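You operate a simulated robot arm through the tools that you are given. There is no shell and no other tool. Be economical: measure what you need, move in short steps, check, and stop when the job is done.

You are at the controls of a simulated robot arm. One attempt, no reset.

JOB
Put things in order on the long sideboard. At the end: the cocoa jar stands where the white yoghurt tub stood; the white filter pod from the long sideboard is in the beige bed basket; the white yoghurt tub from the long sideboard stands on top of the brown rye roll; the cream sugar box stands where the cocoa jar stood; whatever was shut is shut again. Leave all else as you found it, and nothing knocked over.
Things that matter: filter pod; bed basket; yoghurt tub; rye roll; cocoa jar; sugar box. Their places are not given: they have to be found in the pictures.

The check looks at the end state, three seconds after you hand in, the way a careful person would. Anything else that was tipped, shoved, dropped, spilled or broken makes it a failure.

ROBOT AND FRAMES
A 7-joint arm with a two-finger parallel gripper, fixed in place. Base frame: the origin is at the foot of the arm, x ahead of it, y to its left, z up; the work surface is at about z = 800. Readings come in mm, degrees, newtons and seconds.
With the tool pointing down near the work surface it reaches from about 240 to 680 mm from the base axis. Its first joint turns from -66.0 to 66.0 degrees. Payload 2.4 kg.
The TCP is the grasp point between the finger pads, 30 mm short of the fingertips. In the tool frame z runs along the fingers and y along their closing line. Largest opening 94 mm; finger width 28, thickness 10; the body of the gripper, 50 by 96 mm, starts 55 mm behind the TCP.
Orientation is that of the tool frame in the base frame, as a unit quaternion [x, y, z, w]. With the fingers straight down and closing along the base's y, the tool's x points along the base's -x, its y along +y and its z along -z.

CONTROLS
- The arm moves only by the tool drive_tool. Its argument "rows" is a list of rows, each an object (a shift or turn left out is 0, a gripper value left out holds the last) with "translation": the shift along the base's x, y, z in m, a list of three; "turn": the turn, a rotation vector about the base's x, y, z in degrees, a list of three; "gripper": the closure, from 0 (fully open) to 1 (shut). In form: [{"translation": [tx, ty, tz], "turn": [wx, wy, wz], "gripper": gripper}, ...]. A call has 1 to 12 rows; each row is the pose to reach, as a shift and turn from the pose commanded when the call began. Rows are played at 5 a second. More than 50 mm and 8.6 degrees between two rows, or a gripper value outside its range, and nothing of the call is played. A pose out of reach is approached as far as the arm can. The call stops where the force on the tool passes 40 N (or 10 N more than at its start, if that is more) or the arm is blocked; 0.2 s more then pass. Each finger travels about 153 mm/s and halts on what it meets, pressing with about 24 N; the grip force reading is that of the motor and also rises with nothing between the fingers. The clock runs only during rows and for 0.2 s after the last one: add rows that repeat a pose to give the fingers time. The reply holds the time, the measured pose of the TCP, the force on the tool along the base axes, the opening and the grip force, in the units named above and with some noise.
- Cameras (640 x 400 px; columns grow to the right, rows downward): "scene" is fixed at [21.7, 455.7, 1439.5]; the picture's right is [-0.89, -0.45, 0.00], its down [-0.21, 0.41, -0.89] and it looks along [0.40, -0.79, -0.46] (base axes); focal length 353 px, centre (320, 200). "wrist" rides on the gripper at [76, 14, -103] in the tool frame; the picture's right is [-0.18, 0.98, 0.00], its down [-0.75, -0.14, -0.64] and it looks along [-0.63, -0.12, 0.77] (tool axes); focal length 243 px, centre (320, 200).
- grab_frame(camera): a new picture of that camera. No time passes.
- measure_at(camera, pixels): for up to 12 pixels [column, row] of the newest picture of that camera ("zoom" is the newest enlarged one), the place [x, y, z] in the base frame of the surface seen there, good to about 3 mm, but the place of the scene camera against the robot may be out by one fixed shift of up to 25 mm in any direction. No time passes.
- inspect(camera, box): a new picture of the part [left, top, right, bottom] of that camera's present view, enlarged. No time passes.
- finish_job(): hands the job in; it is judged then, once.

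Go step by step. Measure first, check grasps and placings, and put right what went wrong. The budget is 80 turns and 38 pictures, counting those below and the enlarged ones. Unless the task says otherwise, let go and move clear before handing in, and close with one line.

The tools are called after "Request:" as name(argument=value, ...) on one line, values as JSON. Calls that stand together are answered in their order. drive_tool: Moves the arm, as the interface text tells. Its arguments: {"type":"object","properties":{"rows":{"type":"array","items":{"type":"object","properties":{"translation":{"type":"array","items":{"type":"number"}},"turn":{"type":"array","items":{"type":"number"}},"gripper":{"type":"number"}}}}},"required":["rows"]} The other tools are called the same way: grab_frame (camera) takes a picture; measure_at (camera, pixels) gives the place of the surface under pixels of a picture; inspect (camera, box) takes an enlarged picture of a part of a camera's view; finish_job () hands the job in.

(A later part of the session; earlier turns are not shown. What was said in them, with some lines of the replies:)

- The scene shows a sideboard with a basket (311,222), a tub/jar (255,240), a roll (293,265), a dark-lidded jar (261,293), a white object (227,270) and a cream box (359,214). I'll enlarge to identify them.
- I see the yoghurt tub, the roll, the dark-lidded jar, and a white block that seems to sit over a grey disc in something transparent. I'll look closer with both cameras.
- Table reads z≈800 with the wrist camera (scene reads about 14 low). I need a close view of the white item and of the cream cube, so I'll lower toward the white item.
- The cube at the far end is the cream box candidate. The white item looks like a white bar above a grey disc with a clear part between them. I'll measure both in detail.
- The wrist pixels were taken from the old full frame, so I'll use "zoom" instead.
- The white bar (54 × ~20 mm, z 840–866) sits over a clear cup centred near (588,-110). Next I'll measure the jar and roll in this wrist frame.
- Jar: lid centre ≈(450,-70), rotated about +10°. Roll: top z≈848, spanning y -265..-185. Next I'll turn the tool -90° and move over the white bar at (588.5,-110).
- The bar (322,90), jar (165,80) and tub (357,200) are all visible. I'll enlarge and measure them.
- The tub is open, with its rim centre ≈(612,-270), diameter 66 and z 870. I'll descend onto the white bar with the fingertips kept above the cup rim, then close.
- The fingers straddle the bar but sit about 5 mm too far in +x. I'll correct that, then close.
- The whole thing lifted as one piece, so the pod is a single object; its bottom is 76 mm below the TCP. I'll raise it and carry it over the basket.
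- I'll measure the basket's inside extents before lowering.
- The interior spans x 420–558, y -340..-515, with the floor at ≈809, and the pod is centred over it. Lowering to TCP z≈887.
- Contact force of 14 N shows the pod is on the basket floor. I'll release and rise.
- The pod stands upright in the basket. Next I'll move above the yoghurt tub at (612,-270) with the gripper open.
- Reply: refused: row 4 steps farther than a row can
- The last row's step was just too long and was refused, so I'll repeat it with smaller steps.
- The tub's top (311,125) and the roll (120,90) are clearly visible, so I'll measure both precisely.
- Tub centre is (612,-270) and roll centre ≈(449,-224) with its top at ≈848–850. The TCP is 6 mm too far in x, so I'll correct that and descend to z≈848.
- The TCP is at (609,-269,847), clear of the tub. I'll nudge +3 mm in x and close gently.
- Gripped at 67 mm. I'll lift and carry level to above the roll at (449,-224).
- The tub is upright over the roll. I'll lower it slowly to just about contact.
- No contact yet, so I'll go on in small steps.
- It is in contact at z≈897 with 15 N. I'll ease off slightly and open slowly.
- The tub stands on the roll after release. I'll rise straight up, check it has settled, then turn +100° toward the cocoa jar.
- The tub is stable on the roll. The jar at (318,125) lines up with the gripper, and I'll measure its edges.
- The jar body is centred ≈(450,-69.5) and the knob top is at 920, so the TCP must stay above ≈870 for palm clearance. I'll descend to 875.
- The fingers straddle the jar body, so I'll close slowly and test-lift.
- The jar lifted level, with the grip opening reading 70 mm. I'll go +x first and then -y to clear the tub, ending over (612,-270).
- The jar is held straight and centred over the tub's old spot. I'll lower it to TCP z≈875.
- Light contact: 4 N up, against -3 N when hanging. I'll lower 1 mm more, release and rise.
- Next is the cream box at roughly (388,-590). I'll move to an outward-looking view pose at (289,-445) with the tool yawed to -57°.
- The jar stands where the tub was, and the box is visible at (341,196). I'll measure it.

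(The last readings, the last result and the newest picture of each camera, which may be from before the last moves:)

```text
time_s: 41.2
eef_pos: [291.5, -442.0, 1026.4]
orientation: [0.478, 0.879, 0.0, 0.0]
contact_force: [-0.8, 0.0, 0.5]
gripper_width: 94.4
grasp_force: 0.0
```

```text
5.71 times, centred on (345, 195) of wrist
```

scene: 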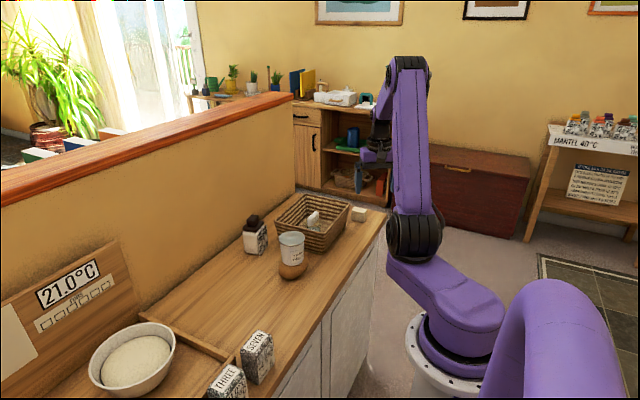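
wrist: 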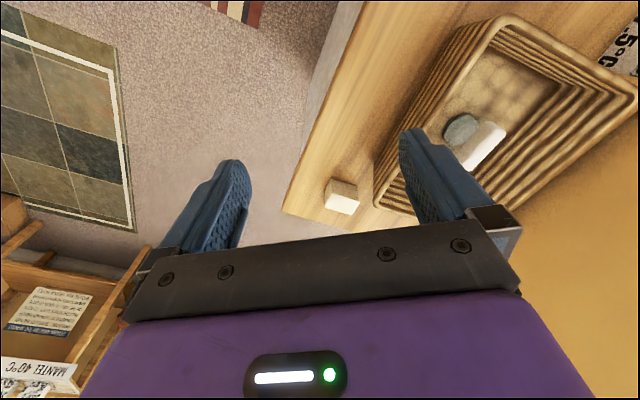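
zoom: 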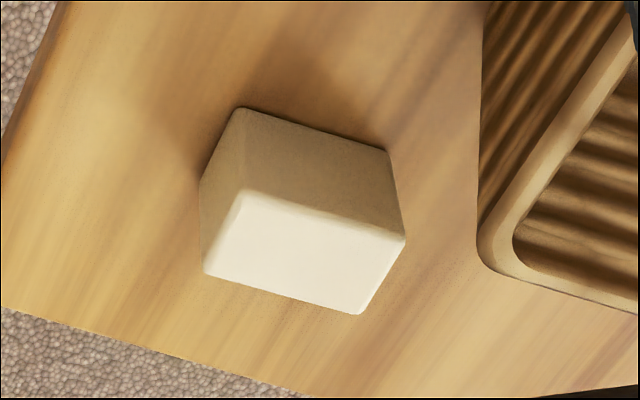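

The box spans x 366–412, y -574..-603, z 800–841, centred (388.5,-588.5), which is beyond straight-down reach. I'll yaw back to 0 (closing along y), narrow the opening to about 55, then tilt the fingers outward by 18°.

Request:
drive_tool(rows=[{"turn": [0, 0, 8.2], "gripper": 0.42}, {"turn": [0, 0, 16.4]}, {"turn": [0, 0, 24.6]}, {"turn": [0, 0, 32.8]}, {"turn": [0, 0, 41]}, {"turn": [0, 0, 49.2]}, {"turn": [0, 0, 57]}, {"turn": [0, 0, 57]}])

Request:
drive_tool(rows=[{"translation": [0.02, -0.03, 0], "turn": [0, -8, 0]}, {"translation": [0.04, -0.06, 0], "turn": [0, -16, 0]}, {"translation": [0.06, -0.09, 0], "turn": [0, -18, 0]}, {"translation": [0.075, -0.12, 0], "turn": [0, -18, 0]}, {"translation": [0.087, -0.1465, -0.02], "turn": [0, -18, 0]}, {"translation": [0.087, -0.1465, -0.06], "turn": [0, -18, 0]}, {"translation": [0.087, -0.1465, -0.1], "turn": [0, -18, 0]}, {"translation": [0.087, -0.1465, -0.1], "turn": [0, -18, 0]}])

```text
time_s: 43.0
eef_pos: [291.2, -444.2, 1025.2]
orientation: [-0.001, 1.0, 0.0, 0.001]
contact_force: [-0.1, 0.3, -0.9]
gripper_width: 54.5
grasp_force: 0.1
```

```text
time_s: 44.8
eef_pos: [377.5, -592.5, 921.4]
orientation: [0.0, 0.988, 0.0, 0.156]
contact_force: [0.5, 0.4, -0.1]
gripper_width: 54.3
grasp_force: 0.2
```

The pose was reached at (377.5,-592.5,921) with the 18° tilt. One wrist picture will verify alignment with the box.

Request:
grab_frame(camera="wrist")

```text
5 pictures are left
```

wrist: 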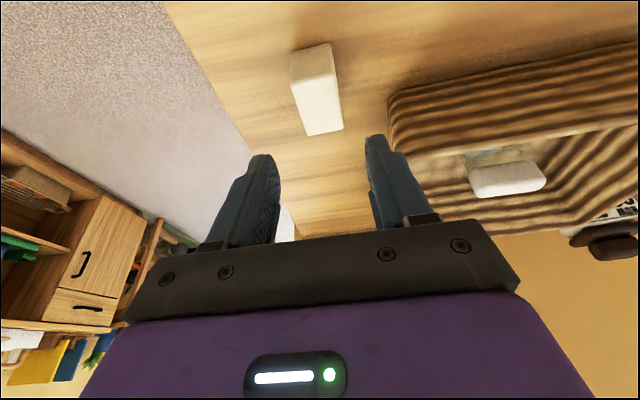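

Request:
measure_at(camera="wrist", pixels=[[302, 88], [339, 84], [308, 132], [342, 128], [322, 110], [293, 60], [330, 48], [310, 70], [325, 130], [320, 90], [395, 150], [400, 190]])

```text
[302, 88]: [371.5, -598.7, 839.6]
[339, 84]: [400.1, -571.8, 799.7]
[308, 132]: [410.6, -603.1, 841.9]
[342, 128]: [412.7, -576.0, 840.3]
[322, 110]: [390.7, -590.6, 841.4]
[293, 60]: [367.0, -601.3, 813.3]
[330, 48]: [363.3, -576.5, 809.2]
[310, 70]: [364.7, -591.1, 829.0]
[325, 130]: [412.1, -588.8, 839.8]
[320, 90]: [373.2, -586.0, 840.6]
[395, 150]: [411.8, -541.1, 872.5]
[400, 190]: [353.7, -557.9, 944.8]
```

Box centre is confirmed at (388.5,-589.5). I'll shift +2.5 mm in y and descend to z≈842.

Request:
drive_tool(rows=[{"translation": [0, 0.0025, -0.02]}, {"translation": [0, 0.0025, -0.04]}, {"translation": [0, 0.0025, -0.06]}, {"translation": [0, 0.0025, -0.073]}, {"translation": [0, 0.0025, -0.079]}, {"translation": [0, 0.0025, -0.079]}])

```text
time_s: 46.2
eef_pos: [377.6, -589.0, 844.1]
orientation: [0.0, 0.988, 0.001, 0.157]
contact_force: [0.2, 0.1, 0.2]
gripper_width: 54.4
grasp_force: 0.0
```

The pose is good with no contact. I'll close slowly and lift a little.

Request:
drive_tool(rows=[{"translation": [0, 0, -0.002], "gripper": 0.5}, {"translation": [0, 0, -0.002], "gripper": 0.6}, {"translation": [0, 0, -0.002], "gripper": 0.68}, {"translation": [0, 0, -0.002], "gripper": 0.9}, {"translation": [0, 0, -0.002], "gripper": 0.9}, {"translation": [0, 0, -0.002], "gripper": 0.9}])

Request:
drive_tool(rows=[{"translation": [0, 0, 0.01]}, {"translation": [0, 0, 0.03]}, {"translation": [0, 0, 0.06]}, {"translation": [0, 0, 0.1]}, {"translation": [-0.01, 0, 0.14]}, {"translation": [-0.01, 0, 0.15]}])

```text
time_s: 47.6
eef_pos: [376.9, -590.0, 842.9]
orientation: [0.0, 0.988, 0.0, 0.156]
contact_force: [0.7, -0.5, -0.4]
gripper_width: 34.9
grasp_force: 23.6
```

```text
time_s: 49.0
eef_pos: [367.8, -589.2, 994.7]
orientation: [0.0, 0.988, 0.0, 0.157]
contact_force: [0.2, 0.0, -0.5]
gripper_width: 34.8
grasp_force: 24.0
```

The box is held (35 mm) and must keep this tilt to stay level; its centre sits about 11 mm ahead of the TCP. I'll raise it and carry it toward the jar's old spot (450,-70).

Request:
drive_tool(rows=[{"translation": [0, 0.01, 0.03]}, {"translation": [0.0, 0.05, 0.04]}, {"translation": [0.0, 0.09, 0.04]}, {"translation": [0.0, 0.13, 0.04]}, {"translation": [0.0, 0.175, 0.04]}, {"translation": [0.0, 0.22, 0.04]}, {"translation": [0.0, 0.265, 0.04]}, {"translation": [0.0, 0.31, 0.04]}, {"translation": [0.0, 0.355, 0.04]}, {"translation": [0.0, 0.4, 0.04]}, {"translation": [0.02, 0.44, 0.04]}, {"translation": [0.04, 0.48, 0.04]}])

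Request:
drive_tool(rows=[{"translation": [0.015, 0.02, 0]}, {"translation": [0.0305, 0.039, 0]}, {"translation": [0.0305, 0.039, -0.04]}, {"translation": [0.0305, 0.039, -0.08]}, {"translation": [0.0305, 0.039, -0.12]}, {"translation": [0.0305, 0.039, -0.15]}, {"translation": [0.0305, 0.039, -0.15]}])

Request:
inspect(camera="scene", box=[200, 180, 360, 320])

```text
time_s: 51.6
eef_pos: [409.8, -109.9, 1036.4]
orientation: [0.001, 0.988, 0.0, 0.156]
contact_force: [-0.8, -0.6, 0.0]
gripper_width: 35.0
grasp_force: 23.9
```

```text
time_s: 53.2
eef_pos: [439.3, -70.1, 882.2]
orientation: [0.001, 0.988, 0.0, 0.156]
contact_force: [0.4, 0.0, -0.9]
gripper_width: 34.8
grasp_force: 24.2
```

```text
2.86 times, centred on (280, 250) of scene
```

zoom: 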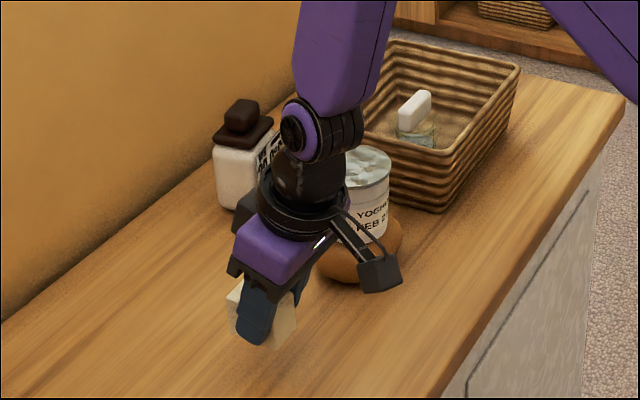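

Everything looks fine, with the box bottom about 39 mm above the surface. I'll lower it slowly.

Request:
drive_tool(rows=[{"translation": [0, 0, -0.015]}, {"translation": [0, 0, -0.028]}, {"translation": [0, 0, -0.034]}, {"translation": [0, 0, -0.037]}, {"translation": [0, 0, -0.037]}])

Request:
drive_tool(rows=[{"translation": [0, 0, -0.001]}, {"translation": [0, 0, -0.002]}, {"translation": [0, 0, -0.002]}])

```text
time_s: 54.4
eef_pos: [438.9, -70.3, 843.9]
orientation: [0.0, 0.988, 0.0, 0.156]
contact_force: [-0.1, 0.1, -1.0]
gripper_width: 35.0
grasp_force: 24.4
```

```text
time_s: 55.2
eef_pos: [439.5, -69.7, 844.2]
orientation: [0.0, 0.988, 0.0, 0.156]
contact_force: [-0.4, 0.8, -0.2]
gripper_width: 34.9
grasp_force: 23.5
```

Request:
drive_tool(rows=[{"translation": [0, 0, -0.001]}, {"translation": [0, 0, -0.002]}, {"translation": [0, 0, -0.002]}])

```text
time_s: 56.0
eef_pos: [438.2, -68.8, 842.2]
orientation: [0.0, 0.988, 0.0, 0.157]
contact_force: [-0.4, 1.4, 9.1]
gripper_width: 35.1
grasp_force: 24.5
```

Contact at 9 N, so the box is on the surface. I'll release, rise straight up, then move well clear.

Request:
drive_tool(rows=[{"translation": [0, 0, 0], "gripper": 0.58}, {"translation": [0, 0, 0], "gripper": 0.45}, {"translation": [0, 0, 0], "gripper": 0.3}, {"translation": [0, 0, 0], "gripper": 0.3}, {"translation": [0, 0, 0.03]}, {"translation": [0, 0, 0.07]}, {"translation": [0, 0, 0.11]}, {"translation": [0, 0, 0.15]}, {"translation": [0, 0, 0.19]}, {"translation": [-0.04, 0, 0.22]}, {"translation": [-0.08, 0, 0.24]}, {"translation": [-0.08, 0, 0.24]}])

Request:
grab_frame(camera="scene")

Request:
inspect(camera="scene", box=[210, 190, 370, 310])

```text
time_s: 58.6
eef_pos: [354.5, -67.9, 1080.9]
orientation: [0.0, 0.988, 0.001, 0.156]
contact_force: [-0.5, -0.3, 0.0]
gripper_width: 65.9
grasp_force: 0.0
```

```text
3 pictures are left
```

scene: 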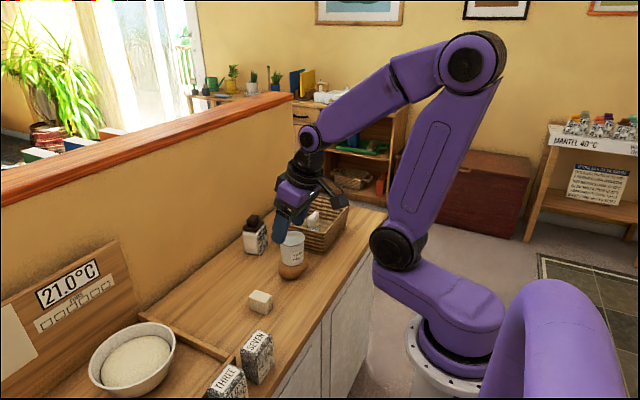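

```text
3.33 times, centred on (290, 250) of scene
```

zoom: 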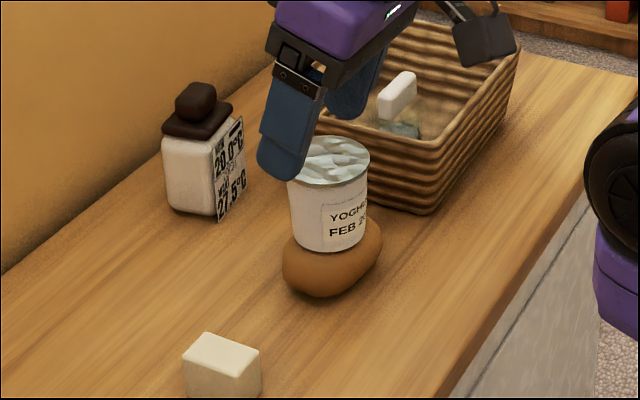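

The final picture shows every item upright in its place: box at (260,302), jar at (254,236), tub on the roll at (291,255), pod in the basket at (313,218). The gripper is clear, so I'll hand in.

Request:
finish_job()

```text
The job is handed in.
```

I handed the job in: the pod is in the basket, the tub stands on the roll, the cocoa jar is on the tub's old spot and the sugar box is on the jar's old spot. I opened nothing, and nothing looked knocked over in the last picture.
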